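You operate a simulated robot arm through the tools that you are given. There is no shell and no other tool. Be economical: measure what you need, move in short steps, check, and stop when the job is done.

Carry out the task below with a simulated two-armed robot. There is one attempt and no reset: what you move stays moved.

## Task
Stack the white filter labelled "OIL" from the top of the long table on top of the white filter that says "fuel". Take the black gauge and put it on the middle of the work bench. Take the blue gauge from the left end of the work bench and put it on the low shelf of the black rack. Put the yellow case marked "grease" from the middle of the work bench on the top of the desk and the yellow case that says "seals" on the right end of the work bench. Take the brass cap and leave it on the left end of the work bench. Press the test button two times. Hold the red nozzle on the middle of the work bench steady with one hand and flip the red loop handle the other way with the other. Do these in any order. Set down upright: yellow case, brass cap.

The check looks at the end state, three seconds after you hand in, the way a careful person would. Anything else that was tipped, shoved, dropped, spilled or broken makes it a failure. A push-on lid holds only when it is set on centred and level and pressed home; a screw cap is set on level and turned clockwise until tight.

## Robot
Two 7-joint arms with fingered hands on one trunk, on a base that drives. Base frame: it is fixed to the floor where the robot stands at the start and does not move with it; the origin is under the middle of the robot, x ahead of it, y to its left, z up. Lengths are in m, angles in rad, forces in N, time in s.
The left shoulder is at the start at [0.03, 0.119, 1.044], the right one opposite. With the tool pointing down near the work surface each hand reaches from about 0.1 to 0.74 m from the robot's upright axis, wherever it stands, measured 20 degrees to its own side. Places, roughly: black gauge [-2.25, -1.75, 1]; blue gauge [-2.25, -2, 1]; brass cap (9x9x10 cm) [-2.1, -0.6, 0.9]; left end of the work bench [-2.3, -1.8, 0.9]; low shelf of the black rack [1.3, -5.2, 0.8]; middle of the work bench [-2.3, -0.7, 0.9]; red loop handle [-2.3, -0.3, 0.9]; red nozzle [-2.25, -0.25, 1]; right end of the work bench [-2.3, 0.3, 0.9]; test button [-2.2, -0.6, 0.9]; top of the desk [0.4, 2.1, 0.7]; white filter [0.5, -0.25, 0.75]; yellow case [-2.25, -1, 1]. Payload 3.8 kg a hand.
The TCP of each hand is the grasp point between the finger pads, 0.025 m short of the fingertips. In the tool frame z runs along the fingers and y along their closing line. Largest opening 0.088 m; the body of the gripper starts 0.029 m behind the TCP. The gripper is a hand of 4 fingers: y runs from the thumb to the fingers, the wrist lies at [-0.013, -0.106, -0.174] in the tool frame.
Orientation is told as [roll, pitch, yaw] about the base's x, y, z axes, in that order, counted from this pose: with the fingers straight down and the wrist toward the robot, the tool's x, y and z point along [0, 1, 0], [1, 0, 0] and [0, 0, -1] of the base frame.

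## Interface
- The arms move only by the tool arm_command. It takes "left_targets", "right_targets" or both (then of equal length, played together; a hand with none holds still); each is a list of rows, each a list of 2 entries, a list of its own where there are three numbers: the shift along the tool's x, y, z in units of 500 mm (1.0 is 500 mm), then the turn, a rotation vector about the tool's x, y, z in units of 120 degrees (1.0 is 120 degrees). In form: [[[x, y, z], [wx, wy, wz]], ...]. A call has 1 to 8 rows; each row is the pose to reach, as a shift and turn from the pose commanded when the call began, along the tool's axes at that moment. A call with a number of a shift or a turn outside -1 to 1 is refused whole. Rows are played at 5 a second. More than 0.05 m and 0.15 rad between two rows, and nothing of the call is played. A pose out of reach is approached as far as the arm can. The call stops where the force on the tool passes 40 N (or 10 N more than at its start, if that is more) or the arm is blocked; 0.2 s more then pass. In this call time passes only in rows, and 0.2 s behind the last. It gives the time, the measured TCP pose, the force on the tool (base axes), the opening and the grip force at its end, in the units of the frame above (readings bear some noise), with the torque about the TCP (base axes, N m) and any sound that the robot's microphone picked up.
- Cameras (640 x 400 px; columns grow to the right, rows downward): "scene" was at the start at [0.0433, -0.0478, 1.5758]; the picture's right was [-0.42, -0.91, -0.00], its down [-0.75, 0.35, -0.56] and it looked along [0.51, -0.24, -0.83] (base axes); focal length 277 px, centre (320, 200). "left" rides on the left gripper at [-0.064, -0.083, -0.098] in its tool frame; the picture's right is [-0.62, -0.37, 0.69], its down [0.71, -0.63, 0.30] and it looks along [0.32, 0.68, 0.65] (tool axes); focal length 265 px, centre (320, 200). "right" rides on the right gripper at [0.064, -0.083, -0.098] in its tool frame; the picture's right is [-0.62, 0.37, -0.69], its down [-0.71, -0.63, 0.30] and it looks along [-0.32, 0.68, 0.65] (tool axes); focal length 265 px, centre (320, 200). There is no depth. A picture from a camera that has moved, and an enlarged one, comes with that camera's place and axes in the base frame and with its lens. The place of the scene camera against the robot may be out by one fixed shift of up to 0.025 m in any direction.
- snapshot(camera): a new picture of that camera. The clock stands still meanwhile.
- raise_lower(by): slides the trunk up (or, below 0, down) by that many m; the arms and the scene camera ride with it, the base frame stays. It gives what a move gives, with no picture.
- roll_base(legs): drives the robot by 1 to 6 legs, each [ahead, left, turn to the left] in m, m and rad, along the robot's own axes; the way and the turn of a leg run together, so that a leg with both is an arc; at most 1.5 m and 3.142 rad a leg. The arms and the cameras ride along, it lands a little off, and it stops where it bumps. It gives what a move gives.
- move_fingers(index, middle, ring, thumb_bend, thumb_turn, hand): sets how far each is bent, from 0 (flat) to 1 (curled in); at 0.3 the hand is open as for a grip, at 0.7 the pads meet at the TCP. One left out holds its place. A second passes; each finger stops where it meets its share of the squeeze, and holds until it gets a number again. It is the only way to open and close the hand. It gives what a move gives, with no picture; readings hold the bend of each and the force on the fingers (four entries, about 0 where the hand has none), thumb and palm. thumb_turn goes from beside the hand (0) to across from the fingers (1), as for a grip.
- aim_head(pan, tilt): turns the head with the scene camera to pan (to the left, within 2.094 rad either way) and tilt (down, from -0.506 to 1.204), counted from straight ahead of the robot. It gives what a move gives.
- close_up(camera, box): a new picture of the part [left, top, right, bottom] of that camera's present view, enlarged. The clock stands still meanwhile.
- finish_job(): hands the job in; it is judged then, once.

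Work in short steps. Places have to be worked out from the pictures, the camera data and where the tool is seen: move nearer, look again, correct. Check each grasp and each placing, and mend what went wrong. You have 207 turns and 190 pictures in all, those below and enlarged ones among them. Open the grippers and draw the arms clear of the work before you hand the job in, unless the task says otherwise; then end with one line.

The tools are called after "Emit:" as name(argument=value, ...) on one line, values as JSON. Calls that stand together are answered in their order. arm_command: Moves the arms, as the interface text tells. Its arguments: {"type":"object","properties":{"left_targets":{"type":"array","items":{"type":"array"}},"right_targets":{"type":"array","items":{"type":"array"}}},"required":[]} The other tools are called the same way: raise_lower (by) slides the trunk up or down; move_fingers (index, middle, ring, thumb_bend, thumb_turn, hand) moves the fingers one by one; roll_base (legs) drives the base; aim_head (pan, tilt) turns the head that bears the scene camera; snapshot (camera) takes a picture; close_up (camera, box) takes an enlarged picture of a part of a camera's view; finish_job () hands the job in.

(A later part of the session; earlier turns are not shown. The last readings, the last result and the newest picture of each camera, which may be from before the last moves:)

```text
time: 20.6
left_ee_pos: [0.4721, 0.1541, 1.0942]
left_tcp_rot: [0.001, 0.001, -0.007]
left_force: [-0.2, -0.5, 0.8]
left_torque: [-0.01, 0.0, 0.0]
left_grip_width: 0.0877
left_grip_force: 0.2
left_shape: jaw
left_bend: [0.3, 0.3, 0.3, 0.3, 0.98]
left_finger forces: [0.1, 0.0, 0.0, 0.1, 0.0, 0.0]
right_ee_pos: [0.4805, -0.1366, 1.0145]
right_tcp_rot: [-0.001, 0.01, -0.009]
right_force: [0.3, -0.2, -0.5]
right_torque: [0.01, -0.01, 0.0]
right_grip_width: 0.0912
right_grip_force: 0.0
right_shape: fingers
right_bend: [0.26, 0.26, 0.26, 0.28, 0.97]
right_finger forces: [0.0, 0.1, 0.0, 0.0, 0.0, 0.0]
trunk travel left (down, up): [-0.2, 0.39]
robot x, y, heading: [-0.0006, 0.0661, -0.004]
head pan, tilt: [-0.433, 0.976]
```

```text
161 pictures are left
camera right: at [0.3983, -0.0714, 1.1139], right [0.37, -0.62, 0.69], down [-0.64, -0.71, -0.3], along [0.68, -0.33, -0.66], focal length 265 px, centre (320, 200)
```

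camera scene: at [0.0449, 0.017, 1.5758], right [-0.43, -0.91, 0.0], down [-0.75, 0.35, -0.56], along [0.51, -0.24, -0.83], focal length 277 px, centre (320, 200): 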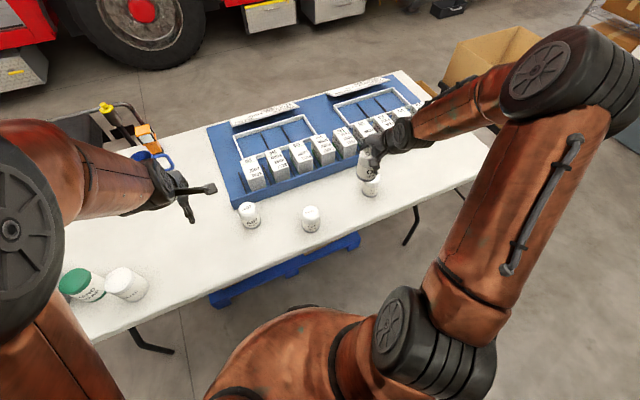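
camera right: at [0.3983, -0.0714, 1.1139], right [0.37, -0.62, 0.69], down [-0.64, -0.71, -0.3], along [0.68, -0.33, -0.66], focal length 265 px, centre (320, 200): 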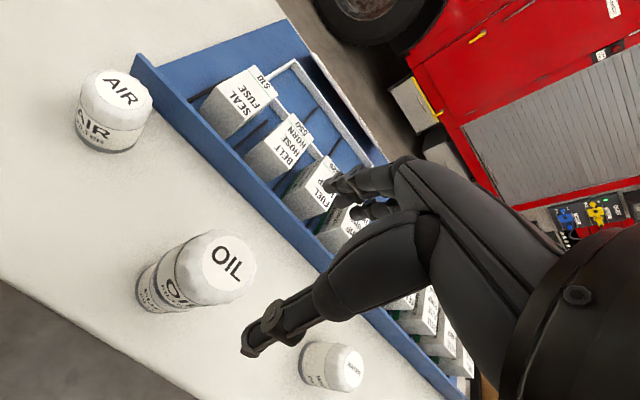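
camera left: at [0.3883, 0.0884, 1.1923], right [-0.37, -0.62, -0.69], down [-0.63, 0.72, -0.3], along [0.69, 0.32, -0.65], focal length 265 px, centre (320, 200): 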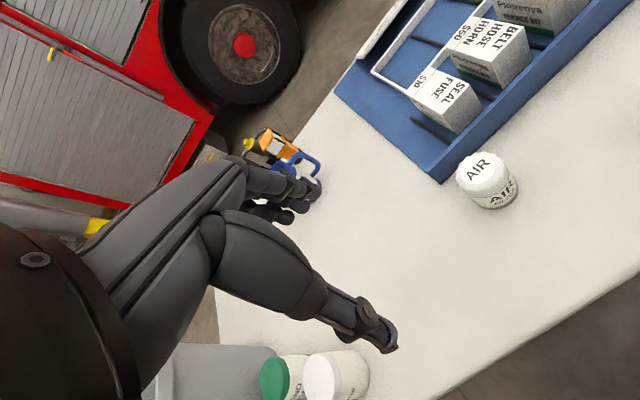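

OIL rests on FUEL. I draw the arms back and look behind with the head.

Emit:
arm_command(right_targets=[[[-0.08, 0, -0.06], [0, 0, 0]], [[-0.12, -0.08, -0.1], [0, 0, 0]], [[-0.14, -0.16, -0.12], [0, 0, 0]], [[-0.16, -0.24, -0.12], [0, 0, 0]], [[-0.16, -0.32, -0.12], [0, 0, 0]], [[-0.16, -0.38, -0.12], [0, 0, 0]]], left_targets=[[[0.02, -0.06, 0], [0, 0, 0]], [[0.04, -0.12, 0], [0, 0, 0]], [[0.06, -0.18, 0], [0, 0, 0]], [[0.08, -0.24, 0], [0, 0, 0]], [[0.1, -0.3, 0], [0, 0, 0]], [[0.12, -0.36, 0], [0, 0, 0]]])

Emit:
aim_head(pan=2.09, tilt=0.45)

Emit:
snapshot(camera="scene")

Emit:
aim_head(pan=-2.09, tilt=0.45)

Emit:
snapshot(camera="scene")

```text
time: 22.0
left_ee_pos: [0.3587, 0.2111, 1.1264]
left_tcp_rot: [0.0, -0.001, -0.007]
left_force: [-0.3, 0.5, -0.1]
left_torque: [0.06, 0.01, 0.03]
left_grip_width: 0.0877
left_grip_force: 0.1
left_shape: jaw
left_bend: [0.3, 0.3, 0.3, 0.3, 0.98]
left_finger forces: [0.0, 0.0, 0.1, 0.0, 0.0, 0.1]
left hand out of reach, approached as far as the arm can: row 4, 5, 6
right_ee_pos: [0.329, -0.2334, 1.0845]
right_tcp_rot: [0.003, 0.009, -0.005]
right_force: [0.3, 0.8, -0.3]
right_torque: [-0.02, -0.02, 0.02]
right_grip_width: 0.0911
right_grip_force: 0.1
right_shape: fingers
right_bend: [0.26, 0.26, 0.26, 0.28, 0.97]
right_finger forces: [0.0, 0.1, 0.1, 0.0, 0.1, 0.0]
right hand out of reach, approached as far as the arm can: row 5, 6
trunk travel left (down, up): [-0.2, 0.39]
robot x, y, heading: [0.0008, 0.0655, -0.007]
head pan, tilt: [-0.433, 0.976]
```

```text
time: 24.3
left_ee_pos: [0.3595, 0.2102, 1.1254]
left_tcp_rot: [-0.001, 0.001, -0.008]
left_force: [-0.4, 0.7, 0.0]
left_torque: [0.0, 0.0, -0.01]
left_grip_width: 0.0877
left_grip_force: 0.1
left_shape: jaw
left_bend: [0.3, 0.3, 0.3, 0.3, 0.98]
left_finger forces: [0.1, 0.0, 0.0, 0.0, 0.1, 0.0]
right_ee_pos: [0.3299, -0.2339, 1.085]
right_tcp_rot: [0.002, 0.011, -0.006]
right_force: [-0.3, 0.5, -1.0]
right_torque: [-0.03, -0.01, 0.04]
right_grip_width: 0.0909
right_grip_force: 0.0
right_shape: fingers
right_bend: [0.26, 0.26, 0.26, 0.28, 0.97]
right_finger forces: [0.0, 0.1, 0.1, 0.0, 0.1, 0.0]
trunk travel left (down, up): [-0.2, 0.39]
robot x, y, heading: [-0.0015, 0.0652, -0.01]
head pan, tilt: [2.089, 0.45]
```

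```text
160 pictures are left
camera scene: at [-0.065, 0.1267, 1.6197], right [0.87, 0.49, 0.0], down [0.21, -0.38, -0.9], along [-0.44, 0.79, -0.44], focal length 277 px, centre (320, 200)
```

scene: 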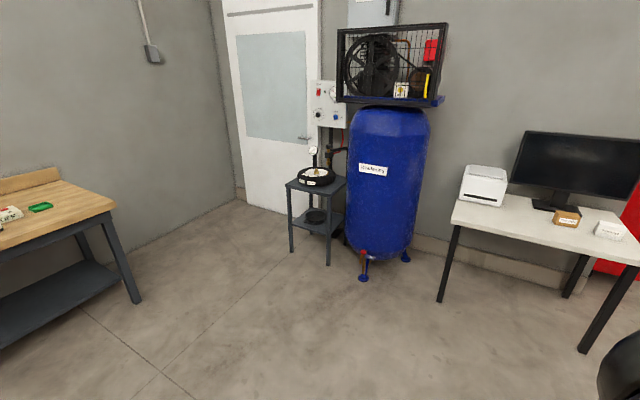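

```text
time: 27.7
left_ee_pos: [0.3608, 0.2108, 1.1261]
left_tcp_rot: [0.0, 0.002, -0.006]
left_force: [-0.2, -0.3, -0.7]
left_torque: [0.03, -0.08, -0.02]
left_grip_width: 0.0875
left_grip_force: 0.0
left_shape: jaw
left_bend: [0.3, 0.3, 0.3, 0.3, 0.98]
left_finger forces: [0.1, 0.0, 0.0, 0.0, 0.0, 0.1]
right_ee_pos: [0.3301, -0.2344, 1.0858]
right_tcp_rot: [0.003, 0.01, -0.005]
right_force: [-1.0, -0.1, -0.4]
right_torque: [-0.02, 0.01, 0.0]
right_grip_width: 0.0911
right_grip_force: 0.0
right_shape: fingers
right_bend: [0.26, 0.26, 0.26, 0.28, 0.97]
right_finger forces: [0.0, 0.0, 0.0, 0.1, 0.1, 0.0]
trunk travel left (down, up): [-0.2, 0.39]
robot x, y, heading: [0.002, 0.0613, -0.007]
head pan, tilt: [-2.089, 0.45]
```

```text
159 pictures are left
camera scene: at [-0.066, -0.033, 1.6197], right [-0.87, 0.5, 0.0], down [0.22, 0.38, -0.9], along [-0.45, -0.78, -0.44], focal length 277 px, centre (320, 200)
```

scene: 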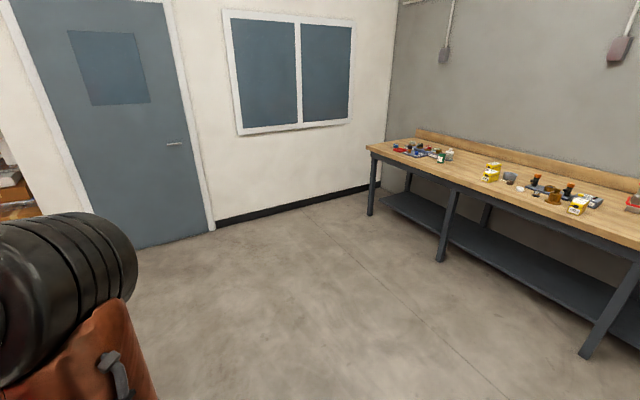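

Floor behind is clear. I back away, slide toward the bench's middle, turn around, and look at the bench.

Emit:
roll_base(legs=[[-1.1, 0, 0], [0, -0.8, 0], [0, 0, 3.141]])

Emit:
aim_head(pan=0, tilt=0.55)

Emit:
snapshot(camera="scene")

Emit:
aim_head(pan=0.7, tilt=0.55)

Emit:
snapshot(camera="scene")

```text
time: 44.5
left_ee_pos: [-1.4267, -0.8878, 1.1266]
left_tcp_rot: [-0.001, 0.002, 3.135]
left_force: [0.5, 0.0, -0.5]
left_torque: [0.02, -0.03, 0.01]
left_grip_width: 0.0872
left_grip_force: 0.0
left_shape: jaw
left_bend: [0.3, 0.3, 0.3, 0.3, 0.98]
left_finger forces: [0.0, 0.0, 0.1, 0.0, 0.1, 0.1]
right_ee_pos: [-1.3978, -0.4444, 1.0832]
right_tcp_rot: [0.003, 0.01, 3.138]
right_force: [0.0, -0.5, 0.1]
right_torque: [0.0, 0.0, 0.0]
right_grip_width: 0.091
right_grip_force: 0.0
right_shape: fingers
right_bend: [0.26, 0.26, 0.26, 0.28, 0.97]
right_finger forces: [0.0, 0.0, 0.0, 0.0, 0.0, 0.1]
trunk travel left (down, up): [-0.2, 0.39]
robot x, y, heading: [-1.0678, -0.742, 3.139]
head pan, tilt: [-2.089, 0.45]
```

```text
time: 46.4
left_ee_pos: [-1.4276, -0.8868, 1.1266]
left_tcp_rot: [-0.001, 0.003, 3.137]
left_force: [0.5, 0.3, 0.2]
left_torque: [0.0, 0.02, 0.0]
left_grip_width: 0.0874
left_grip_force: 0.0
left_shape: jaw
left_bend: [0.3, 0.3, 0.3, 0.3, 0.98]
left_finger forces: [0.0, 0.0, 0.0, 0.0, 0.1, 0.0]
right_ee_pos: [-1.397, -0.4437, 1.0845]
right_tcp_rot: [0.003, 0.009, 3.137]
right_force: [-0.4, -0.5, 0.3]
right_torque: [-0.01, -0.01, 0.01]
right_grip_width: 0.0913
right_grip_force: 0.1
right_shape: fingers
right_bend: [0.26, 0.26, 0.26, 0.28, 0.97]
right_finger forces: [0.0, 0.0, 0.0, 0.1, 0.1, 0.0]
trunk travel left (down, up): [-0.2, 0.39]
robot x, y, heading: [-1.0647, -0.7398, 3.135]
head pan, tilt: [0.0, 0.55]
```

```text
158 pictures are left
camera scene: at [-1.1397, -0.7588, 1.6106], right [0.01, 1.0, 0.0], down [0.52, 0.0, -0.85], along [-0.85, 0.0, -0.52], focal length 277 px, centre (320, 200)
```

scene: 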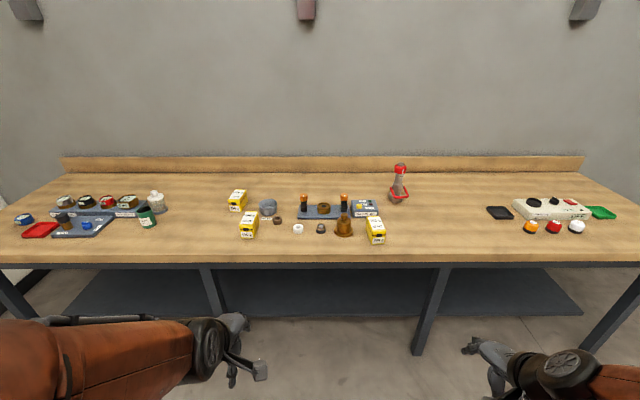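

```text
time: 47.5
left_ee_pos: [-1.4262, -0.8889, 1.126]
left_tcp_rot: [0.0, 0.003, 3.136]
left_force: [0.4, 0.1, -0.2]
left_torque: [-0.02, -0.02, -0.03]
left_grip_width: 0.0876
left_grip_force: 0.0
left_shape: jaw
left_bend: [0.3, 0.3, 0.3, 0.3, 0.98]
left_finger forces: [0.0, 0.0, 0.1, 0.1, 0.0, 0.1]
right_ee_pos: [-1.3967, -0.4448, 1.0838]
right_tcp_rot: [0.001, 0.01, 3.139]
right_force: [-0.1, -0.7, 0.1]
right_torque: [0.01, -0.02, -0.02]
right_grip_width: 0.0912
right_grip_force: 0.2
right_shape: fingers
right_bend: [0.26, 0.26, 0.26, 0.28, 0.97]
right_finger forces: [0.1, 0.0, 0.0, 0.0, 0.0, 0.1]
trunk travel left (down, up): [-0.2, 0.39]
robot x, y, heading: [-1.0679, -0.7392, 3.136]
head pan, tilt: [0.7, 0.55]
```

```text
157 pictures are left
camera scene: at [-1.119, -0.8167, 1.6106], right [-0.64, 0.77, 0.0], down [0.4, 0.33, -0.85], along [-0.66, -0.55, -0.52], focal length 277 px, centre (320, 200)
```

scene: 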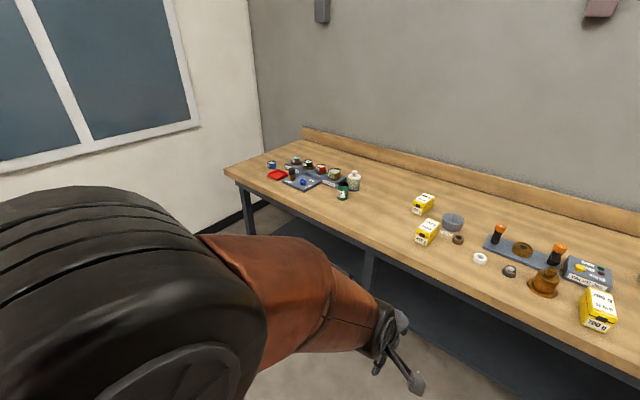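

The bench lies before me. I enlarge three portions to identify the items.

Emit:
aim_head(pan=0, tilt=0.55)

Emit:
close_up(camera="scene", box=[0, 170, 180, 260])

Emit:
close_up(camera="scene", box=[215, 150, 415, 260])

Emit:
close_up(camera="scene", box=[470, 170, 640, 260])

```text
time: 48.6
left_ee_pos: [-1.4268, -0.8882, 1.1266]
left_tcp_rot: [0.0, 0.002, 3.136]
left_force: [-0.6, -0.4, -0.2]
left_torque: [0.01, 0.02, 0.0]
left_grip_width: 0.0877
left_grip_force: 0.0
left_shape: jaw
left_bend: [0.3, 0.3, 0.3, 0.3, 0.98]
left_finger forces: [0.0, 0.0, 0.0, 0.0, 0.0, 0.0]
right_ee_pos: [-1.3982, -0.445, 1.0835]
right_tcp_rot: [0.002, 0.01, 3.138]
right_force: [-0.2, 1.5, -0.9]
right_torque: [0.02, 0.01, 0.0]
right_grip_width: 0.0913
right_grip_force: 0.1
right_shape: fingers
right_bend: [0.26, 0.26, 0.26, 0.28, 0.97]
right_finger forces: [0.1, 0.0, 0.0, 0.0, 0.1, 0.1]
trunk travel left (down, up): [-0.2, 0.39]
robot x, y, heading: [-1.0691, -0.7415, 3.137]
head pan, tilt: [0.0, 0.55]
```

```text
3.56 times, centred on (90, 215) of scene
camera zoom: at [-1.1397, -0.759, 1.6106], right [0.0, 1.0, 0.0], down [0.52, 0.0, -0.85], along [-0.85, 0.0, -0.52], focal length 984 px, centre (1138, 147)
```

zoom: 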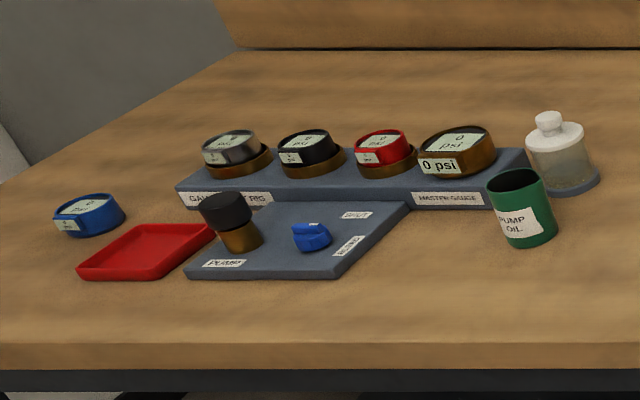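

```text
3.20 times, centred on (315, 205) of scene
camera zoom: at [-1.1397, -0.759, 1.6106], right [0.0, 1.0, 0.0], down [0.52, 0.0, -0.85], along [-0.85, 0.0, -0.52], focal length 886 px, centre (336, 184)
```

zoom: 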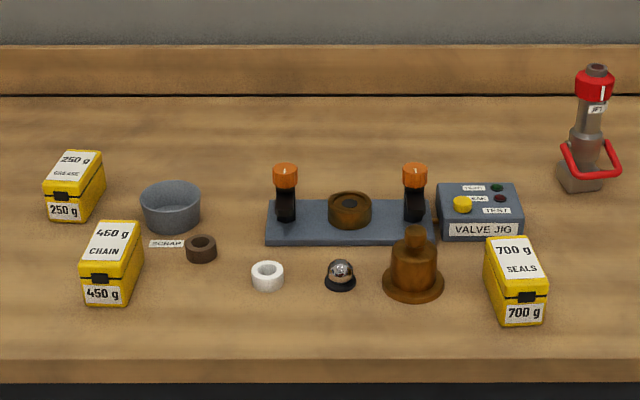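

```text
3.76 times, centred on (555, 215) of scene
camera zoom: at [-1.1397, -0.759, 1.6106], right [0.0, 1.0, 0.0], down [0.52, 0.0, -0.85], along [-0.85, 0.0, -0.52], focal length 1042 px, centre (-565, 144)
```

zoom: 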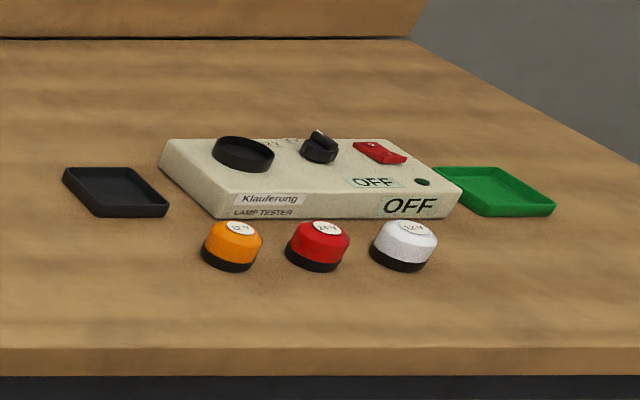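

Items identified. I raise the trunk 0.15 m for the higher bench and drive closer, near the button and nozzle.

Emit:
raise_lower(by=0.15)

Emit:
roll_base(legs=[[0.42, -0.2, 0]])

Emit:
aim_head(pan=-0.1, tilt=0.9)

Emit:
snapshot(camera="scene")

Emit:
snapshot(camera="right")

Emit:
snapshot(camera="left")

```text
time: 50.3
left_ee_pos: [-1.4267, -0.8868, 1.2767]
left_tcp_rot: [0.0, 0.001, 3.138]
left_force: [-0.3, -0.2, -0.1]
left_torque: [0.0, 0.05, -0.02]
left_grip_width: 0.0878
left_grip_force: 0.1
left_shape: jaw
left_bend: [0.3, 0.3, 0.3, 0.3, 0.98]
left_finger forces: [0.1, 0.0, 0.0, 0.0, 0.0, 0.1]
right_ee_pos: [-1.3978, -0.4446, 1.2336]
right_tcp_rot: [0.001, 0.012, 3.139]
right_force: [-0.3, -0.8, 0.1]
right_torque: [-0.01, -0.02, -0.02]
right_grip_width: 0.0911
right_grip_force: 0.1
right_shape: fingers
right_bend: [0.26, 0.26, 0.26, 0.28, 0.97]
right_finger forces: [0.1, 0.1, 0.1, 0.0, 0.1, 0.0]
trunk travel left (down, up): [-0.35, 0.24]
robot x, y, heading: [-1.0678, -0.7422, 3.137]
head pan, tilt: [0.0, 0.55]
```

```text
time: 53.1
left_ee_pos: [-1.8498, -0.6828, 1.2753]
left_tcp_rot: [0.0, 0.003, 3.129]
left_force: [-0.1, 0.5, 0.1]
left_torque: [0.03, -0.02, -0.01]
left_grip_width: 0.0875
left_grip_force: 0.1
left_shape: jaw
left_bend: [0.3, 0.3, 0.3, 0.3, 0.98]
left_finger forces: [0.0, 0.1, 0.1, 0.1, 0.0, 0.0]
right_ee_pos: [-1.8169, -0.2383, 1.2336]
right_tcp_rot: [0.001, 0.011, 3.129]
right_force: [-0.2, -0.1, -0.1]
right_torque: [0.0, 0.02, 0.03]
right_grip_width: 0.091
right_grip_force: 0.1
right_shape: fingers
right_bend: [0.26, 0.26, 0.26, 0.28, 0.97]
right_finger forces: [0.0, 0.0, 0.1, 0.1, 0.1, 0.0]
trunk travel left (down, up): [-0.35, 0.24]
robot x, y, heading: [-1.4882, -0.5378, 3.134]
head pan, tilt: [0.0, 0.55]
```

```text
time: 54.0
left_ee_pos: [-1.8477, -0.6827, 1.2749]
left_tcp_rot: [-0.001, 0.002, 3.13]
left_force: [-0.2, -0.4, -0.4]
left_torque: [-0.03, 0.0, 0.0]
left_grip_width: 0.0879
left_grip_force: 0.1
left_shape: jaw
left_bend: [0.3, 0.3, 0.3, 0.3, 0.98]
left_finger forces: [0.1, 0.1, 0.1, 0.1, 0.1, 0.0]
right_ee_pos: [-1.8159, -0.2383, 1.234]
right_tcp_rot: [0.001, 0.01, 3.13]
right_force: [1.0, -0.8, -1.3]
right_torque: [0.0, 0.02, -0.02]
right_grip_width: 0.0913
right_grip_force: 0.1
right_shape: fingers
right_bend: [0.26, 0.26, 0.26, 0.28, 0.97]
right_finger forces: [0.1, 0.0, 0.0, 0.0, 0.0, 0.0]
trunk travel left (down, up): [-0.35, 0.24]
robot x, y, heading: [-1.4905, -0.5337, 3.128]
head pan, tilt: [-0.099, 0.901]
```

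```text
153 pictures are left
camera scene: at [-1.5464, -0.5477, 1.7314], right [0.11, 0.99, 0.0], down [0.78, -0.09, -0.62], along [-0.62, 0.07, -0.78], focal length 277 px, centre (320, 200)
```

scene: 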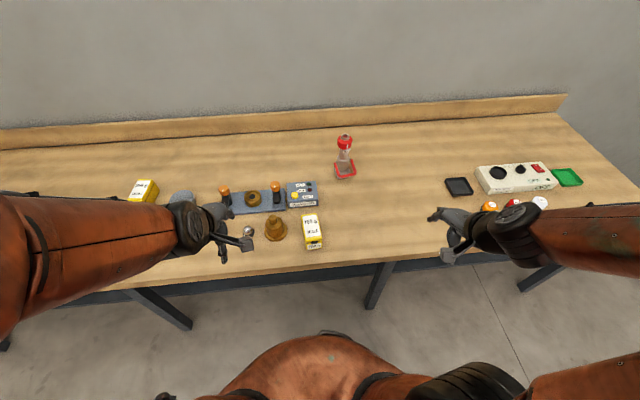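

```text
152 pictures are left
camera right: at [-1.7355, -0.3031, 1.3329], right [-0.37, 0.63, 0.69], down [0.64, 0.71, -0.3], along [-0.67, 0.33, -0.66], focal length 265 px, centre (320, 200)
```

right: 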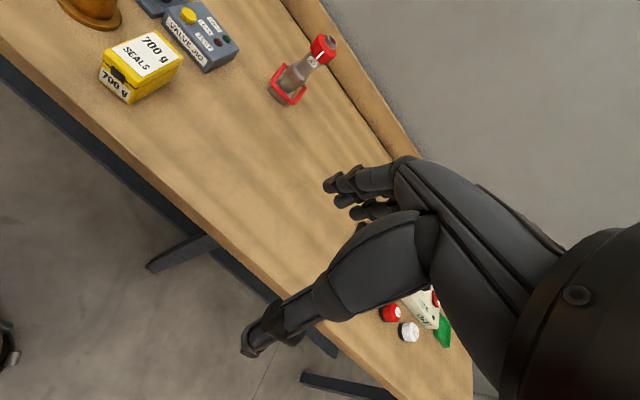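

```text
151 pictures are left
camera left: at [-1.7661, -0.6204, 1.3742], right [0.38, 0.62, -0.69], down [0.62, -0.72, -0.3], along [-0.69, -0.32, -0.65], focal length 265 px, centre (320, 200)
```

left: 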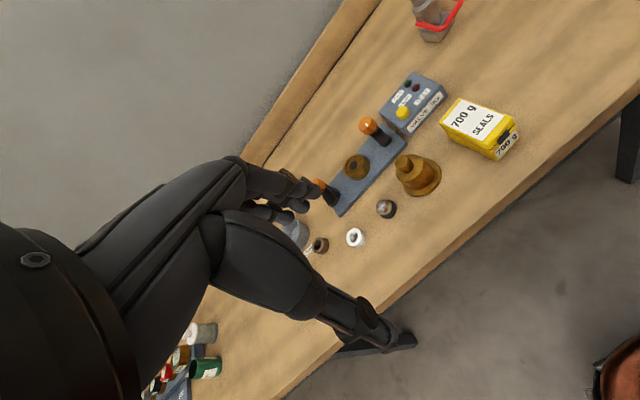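

Both hand cameras see the same items; I take enlargements to triangulate.

Emit:
close_up(camera="right", box=[60, 0, 220, 110])

Emit:
close_up(camera="right", box=[250, 20, 360, 115])

Emit:
close_up(camera="left", box=[310, 60, 530, 220])

Emit:
close_up(camera="left", box=[390, 0, 480, 60])

```text
3.64 times, centred on (140, 55) of right
camera zoom: at [-1.7355, -0.3031, 1.3329], right [-0.37, 0.63, 0.69], down [0.64, 0.71, -0.3], along [-0.67, 0.33, -0.66], focal length 965 px, centre (974, 727)
```

zoom: 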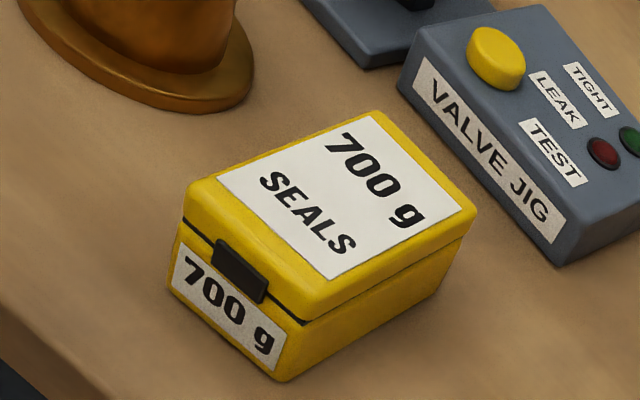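

```text
4.21 times, centred on (305, 68) of right
camera zoom: at [-1.7355, -0.3031, 1.3329], right [-0.37, 0.63, 0.69], down [0.64, 0.71, -0.3], along [-0.67, 0.33, -0.66], focal length 1118 px, centre (383, 758)
```

zoom: 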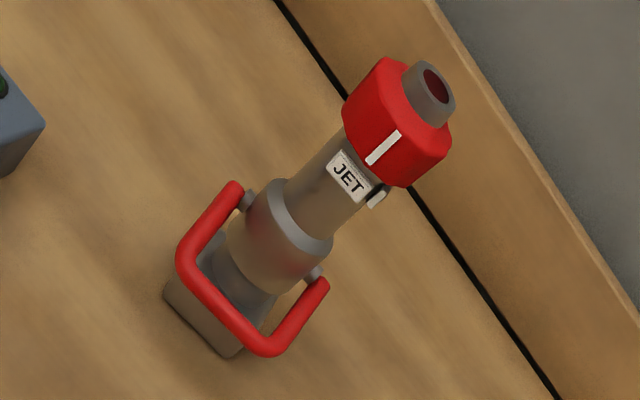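

```text
2.50 times, centred on (420, 140) of left
camera zoom: at [-1.7661, -0.6204, 1.3742], right [0.38, 0.62, -0.69], down [0.62, -0.72, -0.3], along [-0.69, -0.32, -0.65], focal length 664 px, centre (70, 350)
```

zoom: 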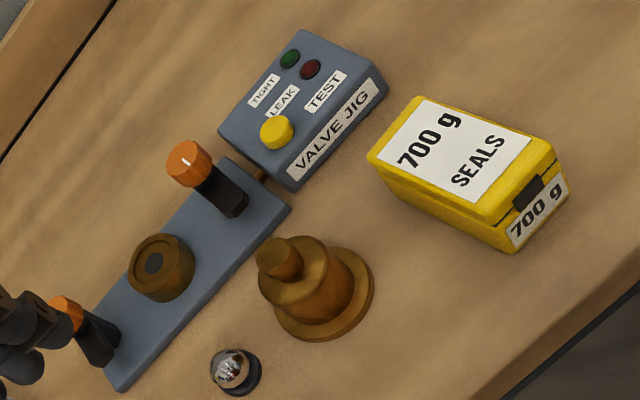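

```text
6.67 times, centred on (435, 30) of left
camera zoom: at [-1.7661, -0.6204, 1.3742], right [0.38, 0.62, -0.69], down [0.62, -0.72, -0.3], along [-0.69, -0.32, -0.65], focal length 1769 px, centre (-447, 1333)
```

zoom: 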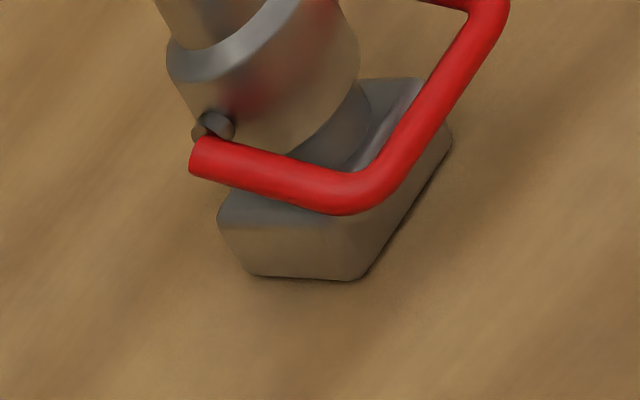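

Triangulated: bench z≈0.86, button top [-2.230,-0.555,0.913], seals case centre [-2.075,-0.506] top 0.918, cap [-2.10,-0.63], nozzle axis [-2.37,-0.343] with tip z≈1.07, bail bar [-2.32,·,0.907]. I drive closer so both hands reach the nozzle.

Emit:
roll_base(legs=[[0.16, -0.17, 0]])

Emit:
move_fingers(hand="left", index=0.7, middle=0.9, ring=0.9, thumb_bend=0.7)

Emit:
snapshot(camera="left")

Emit:
snapshot(camera="right")

```text
time: 55.7
left_ee_pos: [-2.0099, -0.5066, 1.2768]
left_tcp_rot: [0.001, 0.002, 3.128]
left_force: [0.7, -0.3, 1.2]
left_torque: [-0.02, 0.02, 0.0]
left_grip_width: 0.0878
left_grip_force: 0.0
left_shape: jaw
left_bend: [0.3, 0.3, 0.3, 0.3, 0.98]
left_finger forces: [0.0, 0.0, 0.0, 0.0, 0.1, 0.0]
right_ee_pos: [-1.9764, -0.0643, 1.2355]
right_tcp_rot: [0.002, 0.011, 3.131]
right_force: [-0.2, -0.2, -0.1]
right_torque: [0.0, 0.0, -0.02]
right_grip_width: 0.0908
right_grip_force: 0.0
right_shape: fingers
right_bend: [0.26, 0.26, 0.26, 0.28, 0.97]
right_finger forces: [0.1, 0.0, 0.1, 0.0, 0.1, 0.0]
trunk travel left (down, up): [-0.35, 0.24]
robot x, y, heading: [-1.6499, -0.3592, 3.127]
head pan, tilt: [-0.099, 0.901]
```

```text
time: 56.7
left_ee_pos: [-2.01, -0.509, 1.2766]
left_tcp_rot: [0.0, 0.002, 3.127]
left_force: [0.2, 0.3, -0.7]
left_torque: [0.01, -0.02, 0.0]
left_grip_width: 0.0
left_grip_force: 0.2
left_shape: fingers
left_bend: [0.7, 0.9, 0.9, 0.7, 0.98]
left_finger forces: [0.1, 0.0, 0.0, 0.0, 0.0, 0.0]
right_ee_pos: [-1.976, -0.0651, 1.2338]
right_tcp_rot: [0.001, 0.01, 3.131]
right_force: [0.2, -0.3, 0.7]
right_torque: [-0.01, 0.02, 0.01]
right_grip_width: 0.0911
right_grip_force: 0.1
right_shape: fingers
right_bend: [0.26, 0.26, 0.26, 0.28, 0.97]
right_finger forces: [0.0, 0.0, 0.0, 0.0, 0.0, 0.0]
trunk travel left (down, up): [-0.35, 0.24]
robot x, y, heading: [-1.6545, -0.3668, 3.128]
head pan, tilt: [-0.099, 0.901]
```

```text
146 pictures are left
camera left: at [-1.9264, -0.4466, 1.3742], right [0.38, 0.61, -0.69], down [0.62, -0.72, -0.3], along [-0.69, -0.32, -0.65], focal length 265 px, centre (320, 200)
```

left: 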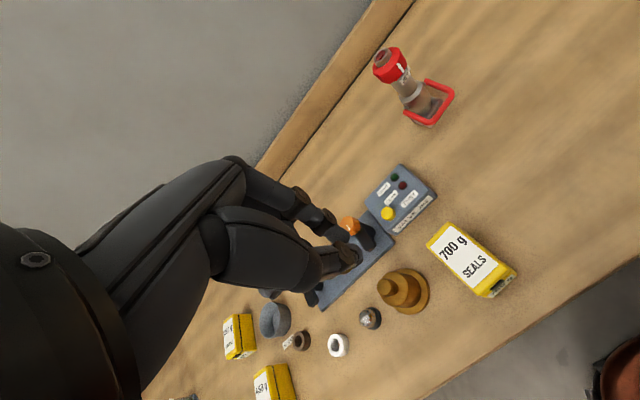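

```text
145 pictures are left
camera right: at [-1.8956, -0.1293, 1.3329], right [-0.37, 0.63, 0.69], down [0.64, 0.71, -0.3], along [-0.67, 0.33, -0.66], focal length 265 px, centre (320, 200)
```

right: 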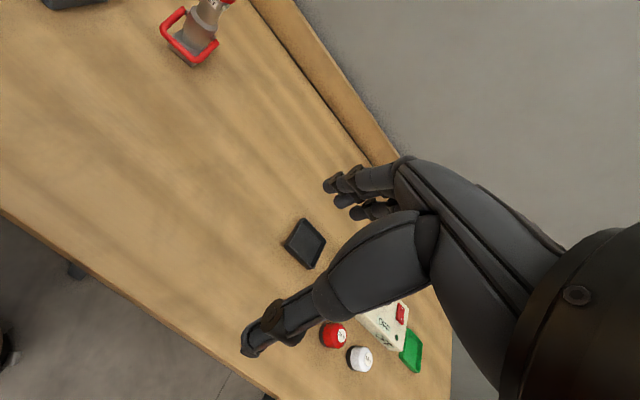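

Reached without bumping; the button still checks at [-2.232,-0.557]. I bring the closed left hand above it.

Emit:
arm_command(left_targets=[[[0.013, 0.055, 0.08], [0, 0, 0]], [[0.026, 0.11, 0.16], [0, 0, 0]], [[0.038, 0.166, 0.237], [0, 0, 0]], [[0.051, 0.221, 0.316], [0, 0, 0]], [[0.064, 0.276, 0.395], [0, 0, 0]], [[0.077, 0.331, 0.475], [0, 0, 0]], [[0.09, 0.387, 0.55], [0, 0, 0]], [[0.102, 0.442, 0.62], [0, 0, 0]]])

Emit:
snapshot(camera="left")

Emit:
snapshot(camera="scene")

```text
time: 58.5
left_ee_pos: [-2.2328, -0.5565, 0.9655]
left_tcp_rot: [-0.003, 0.002, 3.129]
left_force: [-0.2, 0.3, 0.5]
left_torque: [-0.04, 0.0, 0.0]
left_grip_width: 0.0
left_grip_force: 0.0
left_shape: fingers
left_bend: [0.7, 0.9, 0.9, 0.7, 0.98]
left_finger forces: [0.0, 0.0, 0.0, 0.1, 0.0, 0.0]
right_ee_pos: [-1.9773, -0.0648, 1.2348]
right_tcp_rot: [0.0, 0.013, 3.131]
right_force: [0.2, 0.4, -0.7]
right_torque: [-0.01, 0.0, -0.02]
right_grip_width: 0.0909
right_grip_force: 0.1
right_shape: fingers
right_bend: [0.26, 0.26, 0.26, 0.28, 0.97]
right_finger forces: [0.0, 0.0, 0.0, 0.1, 0.1, 0.1]
trunk travel left (down, up): [-0.35, 0.24]
robot x, y, heading: [-1.647, -0.3644, 3.128]
head pan, tilt: [-0.099, 0.901]
```

```text
144 pictures are left
camera left: at [-2.1503, -0.4941, 1.064], right [0.38, 0.62, -0.69], down [0.62, -0.72, -0.3], along [-0.69, -0.32, -0.66], focal length 265 px, centre (320, 200)
```

left: 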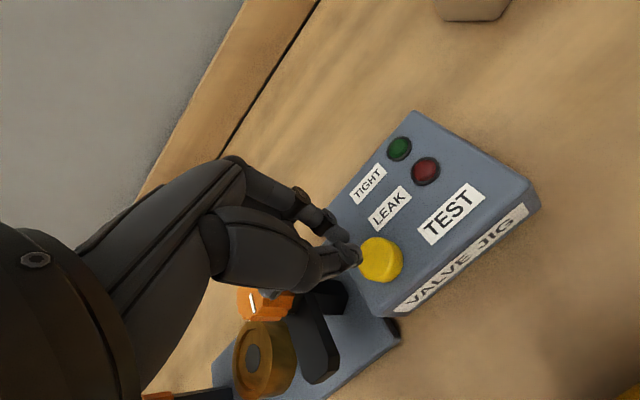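

```text
143 pictures are left
camera scene: at [-1.7084, -0.3747, 1.7313], right [0.11, 0.99, 0.0], down [0.78, -0.09, -0.62], along [-0.62, 0.07, -0.78], focal length 277 px, centre (320, 200)
```

scene: 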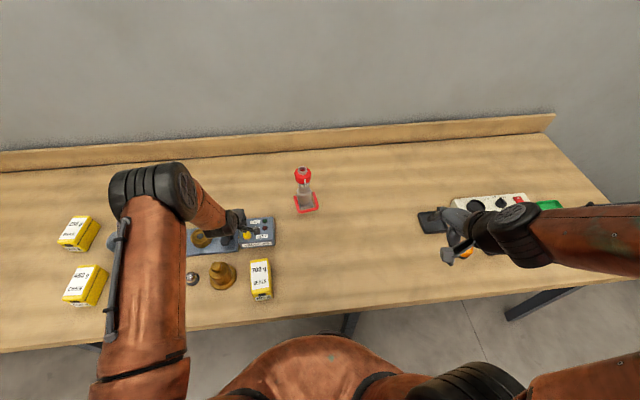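

Fingertip is over the yellow button within a few mm. I correct and press down slowly.

Emit:
arm_command(left_targets=[[[-0.008, -0.006, 0.03], [0, 0, 0]], [[-0.008, -0.006, 0.045], [0, 0, 0]], [[-0.008, -0.006, 0.055], [0, 0, 0]], [[-0.008, -0.006, 0.06], [0, 0, 0]]])

Emit:
close_up(camera="left", box=[240, 100, 560, 320])

```text
time: 59.5
left_ee_pos: [-2.2287, -0.5518, 0.9391]
left_tcp_rot: [0.001, -0.005, 3.13]
left_force: [0.1, 1.2, 18.2]
left_torque: [0.19, -0.1, 0.01]
left_grip_width: 0.0
left_grip_force: 8.7
left_shape: fingers
left_bend: [0.7, 0.9, 0.9, 0.7, 0.97]
left_finger forces: [5.4, 0.0, 0.0, 0.0, 12.3, 0.1]
right_ee_pos: [-1.9751, -0.0646, 1.235]
right_tcp_rot: [0.003, 0.009, 3.131]
right_force: [0.4, -0.8, 0.2]
right_torque: [0.01, 0.0, 0.01]
right_grip_width: 0.0909
right_grip_force: 0.0
right_shape: fingers
right_bend: [0.26, 0.26, 0.26, 0.28, 0.97]
right_finger forces: [0.0, 0.1, 0.0, 0.0, 0.0, 0.1]
trunk travel left (down, up): [-0.35, 0.24]
robot x, y, heading: [-1.6515, -0.365, 3.13]
head pan, tilt: [-0.099, 0.901]
heard: click
```

```text
1.82 times, centred on (400, 210) of left
camera zoom: at [-2.1445, -0.49, 1.0365], right [0.37, 0.62, -0.69], down [0.62, -0.72, -0.31], along [-0.69, -0.32, -0.65], focal length 483 px, centre (174, 182)
```

zoom: 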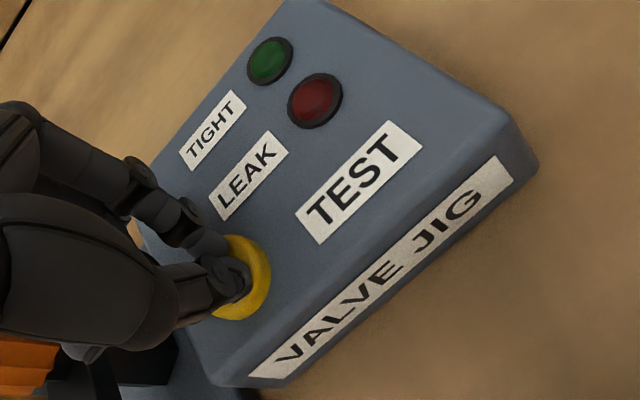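

Click heard once. I release fully and press a second time, just once.

Emit:
arm_command(left_targets=[[[0, 0, -0.03], [0, 0, 0]], [[0, 0, -0.05], [0, 0, 0]], [[0, 0, -0.05], [0, 0, 0]]])

Emit:
arm_command(left_targets=[[[0, 0, 0.02], [0, 0, 0]], [[0, 0, 0.035], [0, 0, 0]], [[0, 0, 0.045], [0, 0, 0]], [[0, 0, 0.05], [0, 0, 0]]])

Emit:
arm_command(left_targets=[[[0, 0, -0.04], [0, 0, 0]], [[0, 0, -0.1], [0, 0, 0]], [[0, 0, -0.18], [0, 0, 0]], [[0, 0, -0.26], [0, 0, 0]]])

```text
time: 60.3
left_ee_pos: [-2.228, -0.5531, 0.9602]
left_tcp_rot: [0.0, 0.003, 3.127]
left_force: [0.3, -0.3, 0.0]
left_torque: [-0.03, -0.02, -0.01]
left_grip_width: 0.0001
left_grip_force: 0.0
left_shape: fingers
left_bend: [0.7, 0.9, 0.9, 0.7, 0.97]
left_finger forces: [0.0, 0.0, 0.1, 0.1, 0.0, 0.0]
right_ee_pos: [-1.9758, -0.0646, 1.234]
right_tcp_rot: [0.001, 0.01, 3.129]
right_force: [-0.1, -0.1, 1.3]
right_torque: [0.02, 0.01, 0.02]
right_grip_width: 0.091
right_grip_force: 0.0
right_shape: fingers
right_bend: [0.26, 0.26, 0.26, 0.28, 0.97]
right_finger forces: [0.0, 0.0, 0.0, 0.1, 0.0, 0.1]
trunk travel left (down, up): [-0.35, 0.24]
robot x, y, heading: [-1.6496, -0.3671, 3.128]
head pan, tilt: [-0.099, 0.901]
```

```text
time: 61.3
left_ee_pos: [-2.2282, -0.5527, 0.9378]
left_tcp_rot: [0.0, -0.005, 3.129]
left_force: [2.6, -1.9, 20.1]
left_torque: [0.15, -0.22, -0.05]
left_grip_width: 0.0
left_grip_force: 9.4
left_shape: fingers
left_bend: [0.7, 0.9, 0.9, 0.7, 0.98]
left_finger forces: [2.3, 0.0, 0.0, 0.2, 17.3, 0.0]
right_ee_pos: [-1.9739, -0.0656, 1.2348]
right_tcp_rot: [0.001, 0.01, 3.129]
right_force: [0.4, -0.1, -0.5]
right_torque: [-0.01, 0.0, 0.0]
right_grip_width: 0.0911
right_grip_force: 0.0
right_shape: fingers
right_bend: [0.26, 0.26, 0.26, 0.28, 0.97]
right_finger forces: [0.0, 0.0, 0.0, 0.0, 0.1, 0.1]
trunk travel left (down, up): [-0.35, 0.24]
robot x, y, heading: [-1.6502, -0.3652, 3.129]
head pan, tilt: [-0.099, 0.901]
heard: click
```

```text
time: 62.3
left_ee_pos: [-2.2282, -0.5534, 1.0642]
left_tcp_rot: [-0.001, 0.004, 3.127]
left_force: [0.0, -0.3, -0.3]
left_torque: [0.0, -0.01, 0.01]
left_grip_width: 0.0
left_grip_force: 0.1
left_shape: fingers
left_bend: [0.7, 0.9, 0.9, 0.7, 0.98]
left_finger forces: [0.1, 0.1, 0.1, 0.1, 0.1, 0.0]
right_ee_pos: [-1.9752, -0.0642, 1.2344]
right_tcp_rot: [0.001, 0.009, 3.129]
right_force: [0.5, -0.2, 1.0]
right_torque: [-0.02, -0.01, -0.01]
right_grip_width: 0.091
right_grip_force: 0.1
right_shape: fingers
right_bend: [0.26, 0.26, 0.26, 0.28, 0.97]
right_finger forces: [0.1, 0.1, 0.1, 0.0, 0.0, 0.0]
trunk travel left (down, up): [-0.35, 0.24]
robot x, y, heading: [-1.6514, -0.3643, 3.126]
head pan, tilt: [-0.099, 0.901]
```

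Two clicks done. Now the nozzle: raise and open the left hand and look closely at the nozzle.

Emit:
arm_command(left_targets=[[[0, 0, -0.09], [0, 0, 0]], [[0, 0, -0.18], [0, 0, 0]], [[0, 0, -0.26], [0, 0, 0]], [[0, -0.08, -0.28], [0, 0, 0]]])

Emit:
move_fingers(hand="left", index=0.3, middle=0.3, ring=0.3, thumb_bend=0.3)

Emit:
close_up(camera="scene", box=[265, 155, 345, 220])

Emit:
close_up(camera="left", box=[360, 0, 640, 175])

Emit:
close_up(camera="right", box=[130, 0, 260, 80])

```text
time: 63.3
left_ee_pos: [-2.1848, -0.5509, 1.2069]
left_tcp_rot: [0.0, 0.0, 3.128]
left_force: [-0.8, -0.4, 0.7]
left_torque: [-0.01, 0.01, 0.01]
left_grip_width: 0.0
left_grip_force: 0.0
left_shape: fingers
left_bend: [0.7, 0.9, 0.9, 0.7, 0.98]
left_finger forces: [0.0, 0.0, 0.0, 0.0, 0.1, 0.1]
right_ee_pos: [-1.9746, -0.064, 1.2348]
right_tcp_rot: [0.002, 0.008, 3.13]
right_force: [0.3, 0.2, -0.4]
right_torque: [0.0, 0.04, -0.02]
right_grip_width: 0.0911
right_grip_force: 0.1
right_shape: fingers
right_bend: [0.26, 0.26, 0.26, 0.28, 0.97]
right_finger forces: [0.0, 0.0, 0.1, 0.0, 0.1, 0.0]
trunk travel left (down, up): [-0.35, 0.24]
robot x, y, heading: [-1.6509, -0.3679, 3.128]
head pan, tilt: [-0.099, 0.901]
```

```text
time: 64.3
left_ee_pos: [-2.187, -0.5511, 1.2061]
left_tcp_rot: [0.001, 0.001, 3.128]
left_force: [-0.3, 0.0, 0.0]
left_torque: [0.0, 0.01, 0.0]
left_grip_width: 0.0844
left_grip_force: 0.2
left_shape: fingers
left_bend: [0.3, 0.3, 0.3, 0.3, 0.98]
left_finger forces: [0.0, 0.0, 0.0, 0.0, 0.1, 0.0]
right_ee_pos: [-1.9763, -0.0643, 1.2348]
right_tcp_rot: [0.002, 0.011, 3.13]
right_force: [0.6, 0.0, -0.1]
right_torque: [-0.02, 0.01, -0.02]
right_grip_width: 0.0908
right_grip_force: 0.0
right_shape: fingers
right_bend: [0.26, 0.26, 0.26, 0.28, 0.97]
right_finger forces: [0.0, 0.0, 0.1, 0.0, 0.1, 0.1]
trunk travel left (down, up): [-0.35, 0.24]
robot x, y, heading: [-1.6491, -0.3647, 3.132]
head pan, tilt: [-0.099, 0.901]
```

```text
6.15 times, centred on (305, 188) of scene
camera zoom: at [-1.7066, -0.3739, 1.7314], right [0.11, 0.99, 0.0], down [0.78, -0.09, -0.62], along [-0.62, 0.07, -0.78], focal length 1703 px, centre (412, 277)
```

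zoom: 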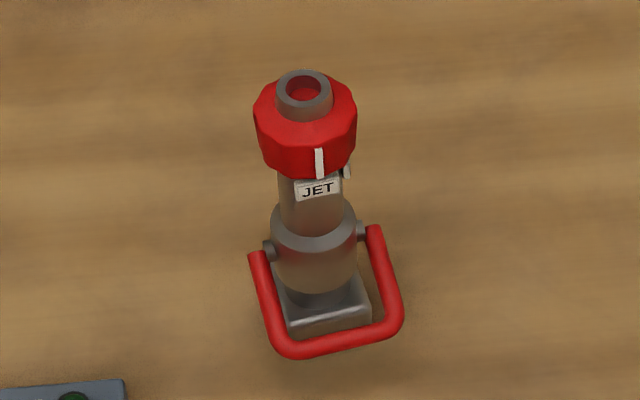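

```text
2.29 times, centred on (500, 88) of left
camera zoom: at [-2.1042, -0.4895, 1.304], right [0.38, 0.61, -0.69], down [0.62, -0.72, -0.3], along [-0.69, -0.32, -0.65], focal length 607 px, centre (-91, 457)
```

zoom: 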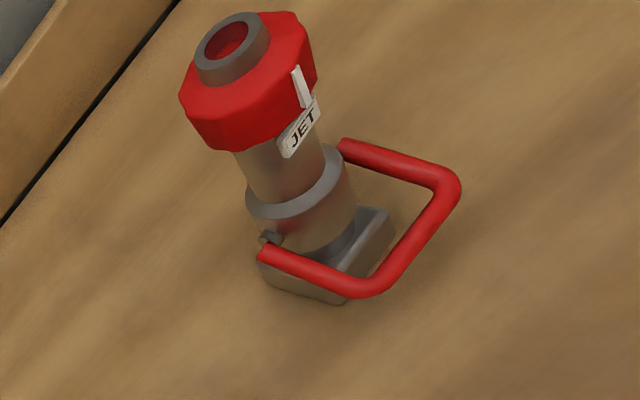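

```text
4.92 times, centred on (195, 40) of right
camera zoom: at [-1.8955, -0.1292, 1.3329], right [-0.37, 0.63, 0.69], down [0.64, 0.71, -0.3], along [-0.67, 0.33, -0.66], focal length 1307 px, centre (935, 988)
```

zoom: 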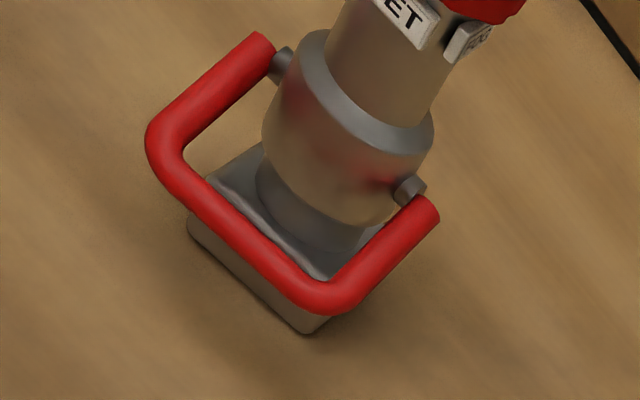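

Pivot is at about [-2.372,·,0.936], bail radius ~0.06 pointing to the front; red head centre [-2.367,-0.345] with top ring at z≈1.07. I bring the open left hand above the head.

Emit:
arm_command(left_targets=[[[-0.068, 0.061, 0], [0, 0, 0]], [[-0.136, 0.122, 0], [0, 0, 0]], [[-0.204, 0.183, 0], [0, 0, 0]], [[-0.271, 0.244, 0], [0, 0, 0]], [[-0.339, 0.305, 0], [0, 0, 0]], [[-0.407, 0.365, 0], [0, 0, 0]], [[-0.407, 0.365, 0.08], [0, 0, 0]], [[-0.407, 0.365, 0.13], [0, 0, 0]]])

Emit:
snapshot(camera="left")

Emit:
close_up(camera="right", box=[130, 0, 290, 100])

Emit:
close_up(camera="scene", box=[245, 120, 375, 220])

```text
time: 66.1
left_ee_pos: [-2.3676, -0.3458, 1.1401]
left_tcp_rot: [0.0, 0.0, 3.127]
left_force: [0.3, 0.6, -0.3]
left_torque: [0.0, 0.0, 0.01]
left_grip_width: 0.0848
left_grip_force: 0.0
left_shape: fingers
left_bend: [0.3, 0.3, 0.3, 0.3, 0.98]
left_finger forces: [0.0, 0.0, 0.1, 0.1, 0.0, 0.0]
right_ee_pos: [-1.9758, -0.0638, 1.2345]
right_tcp_rot: [0.002, 0.009, 3.129]
right_force: [0.0, 0.9, -0.4]
right_torque: [-0.01, 0.02, 0.01]
right_grip_width: 0.0912
right_grip_force: 0.1
right_shape: fingers
right_bend: [0.26, 0.26, 0.26, 0.28, 0.97]
right_finger forces: [0.0, 0.0, 0.1, 0.1, 0.0, 0.0]
trunk travel left (down, up): [-0.35, 0.24]
robot x, y, heading: [-1.6516, -0.3643, 3.128]
head pan, tilt: [-0.099, 0.901]
```

```text
138 pictures are left
camera left: at [-2.2839, -0.2855, 1.2371], right [0.38, 0.61, -0.69], down [0.62, -0.72, -0.3], along [-0.69, -0.32, -0.66], focal length 265 px, centre (320, 200)
```

left: 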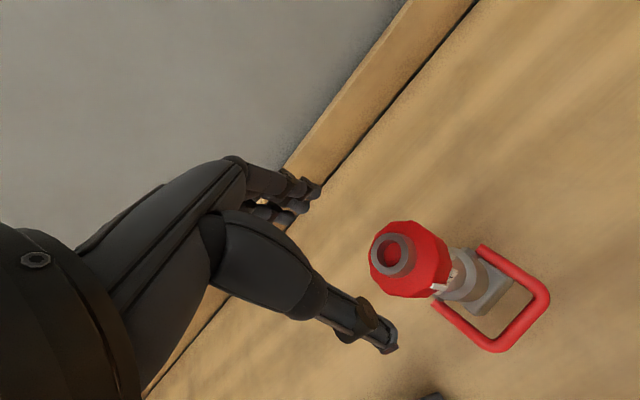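

```text
4.00 times, centred on (210, 50) of right
camera zoom: at [-1.8961, -0.1289, 1.3327], right [-0.37, 0.63, 0.69], down [0.64, 0.71, -0.3], along [-0.67, 0.33, -0.66], focal length 1062 px, centre (760, 800)
```

zoom: 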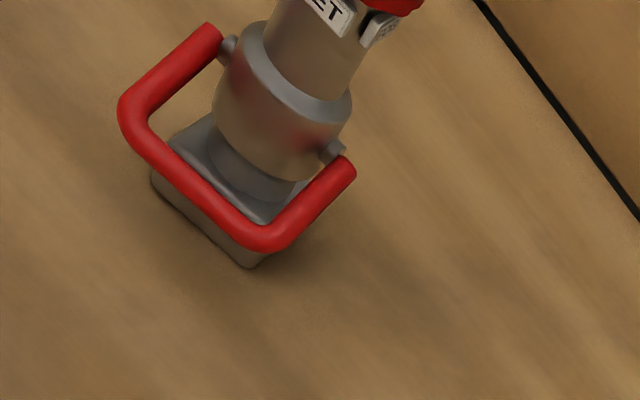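

```text
4.00 times, centred on (310, 170) of scene
camera zoom: at [-1.7074, -0.3736, 1.7313], right [0.11, 0.99, 0.0], down [0.78, -0.09, -0.62], along [-0.62, 0.07, -0.78], focal length 1107 px, centre (360, 320)
```

zoom: 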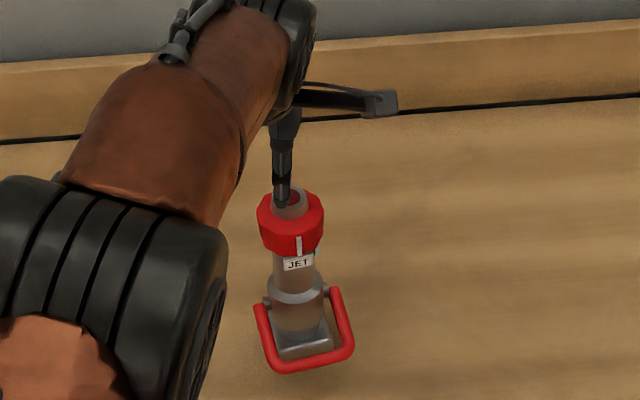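

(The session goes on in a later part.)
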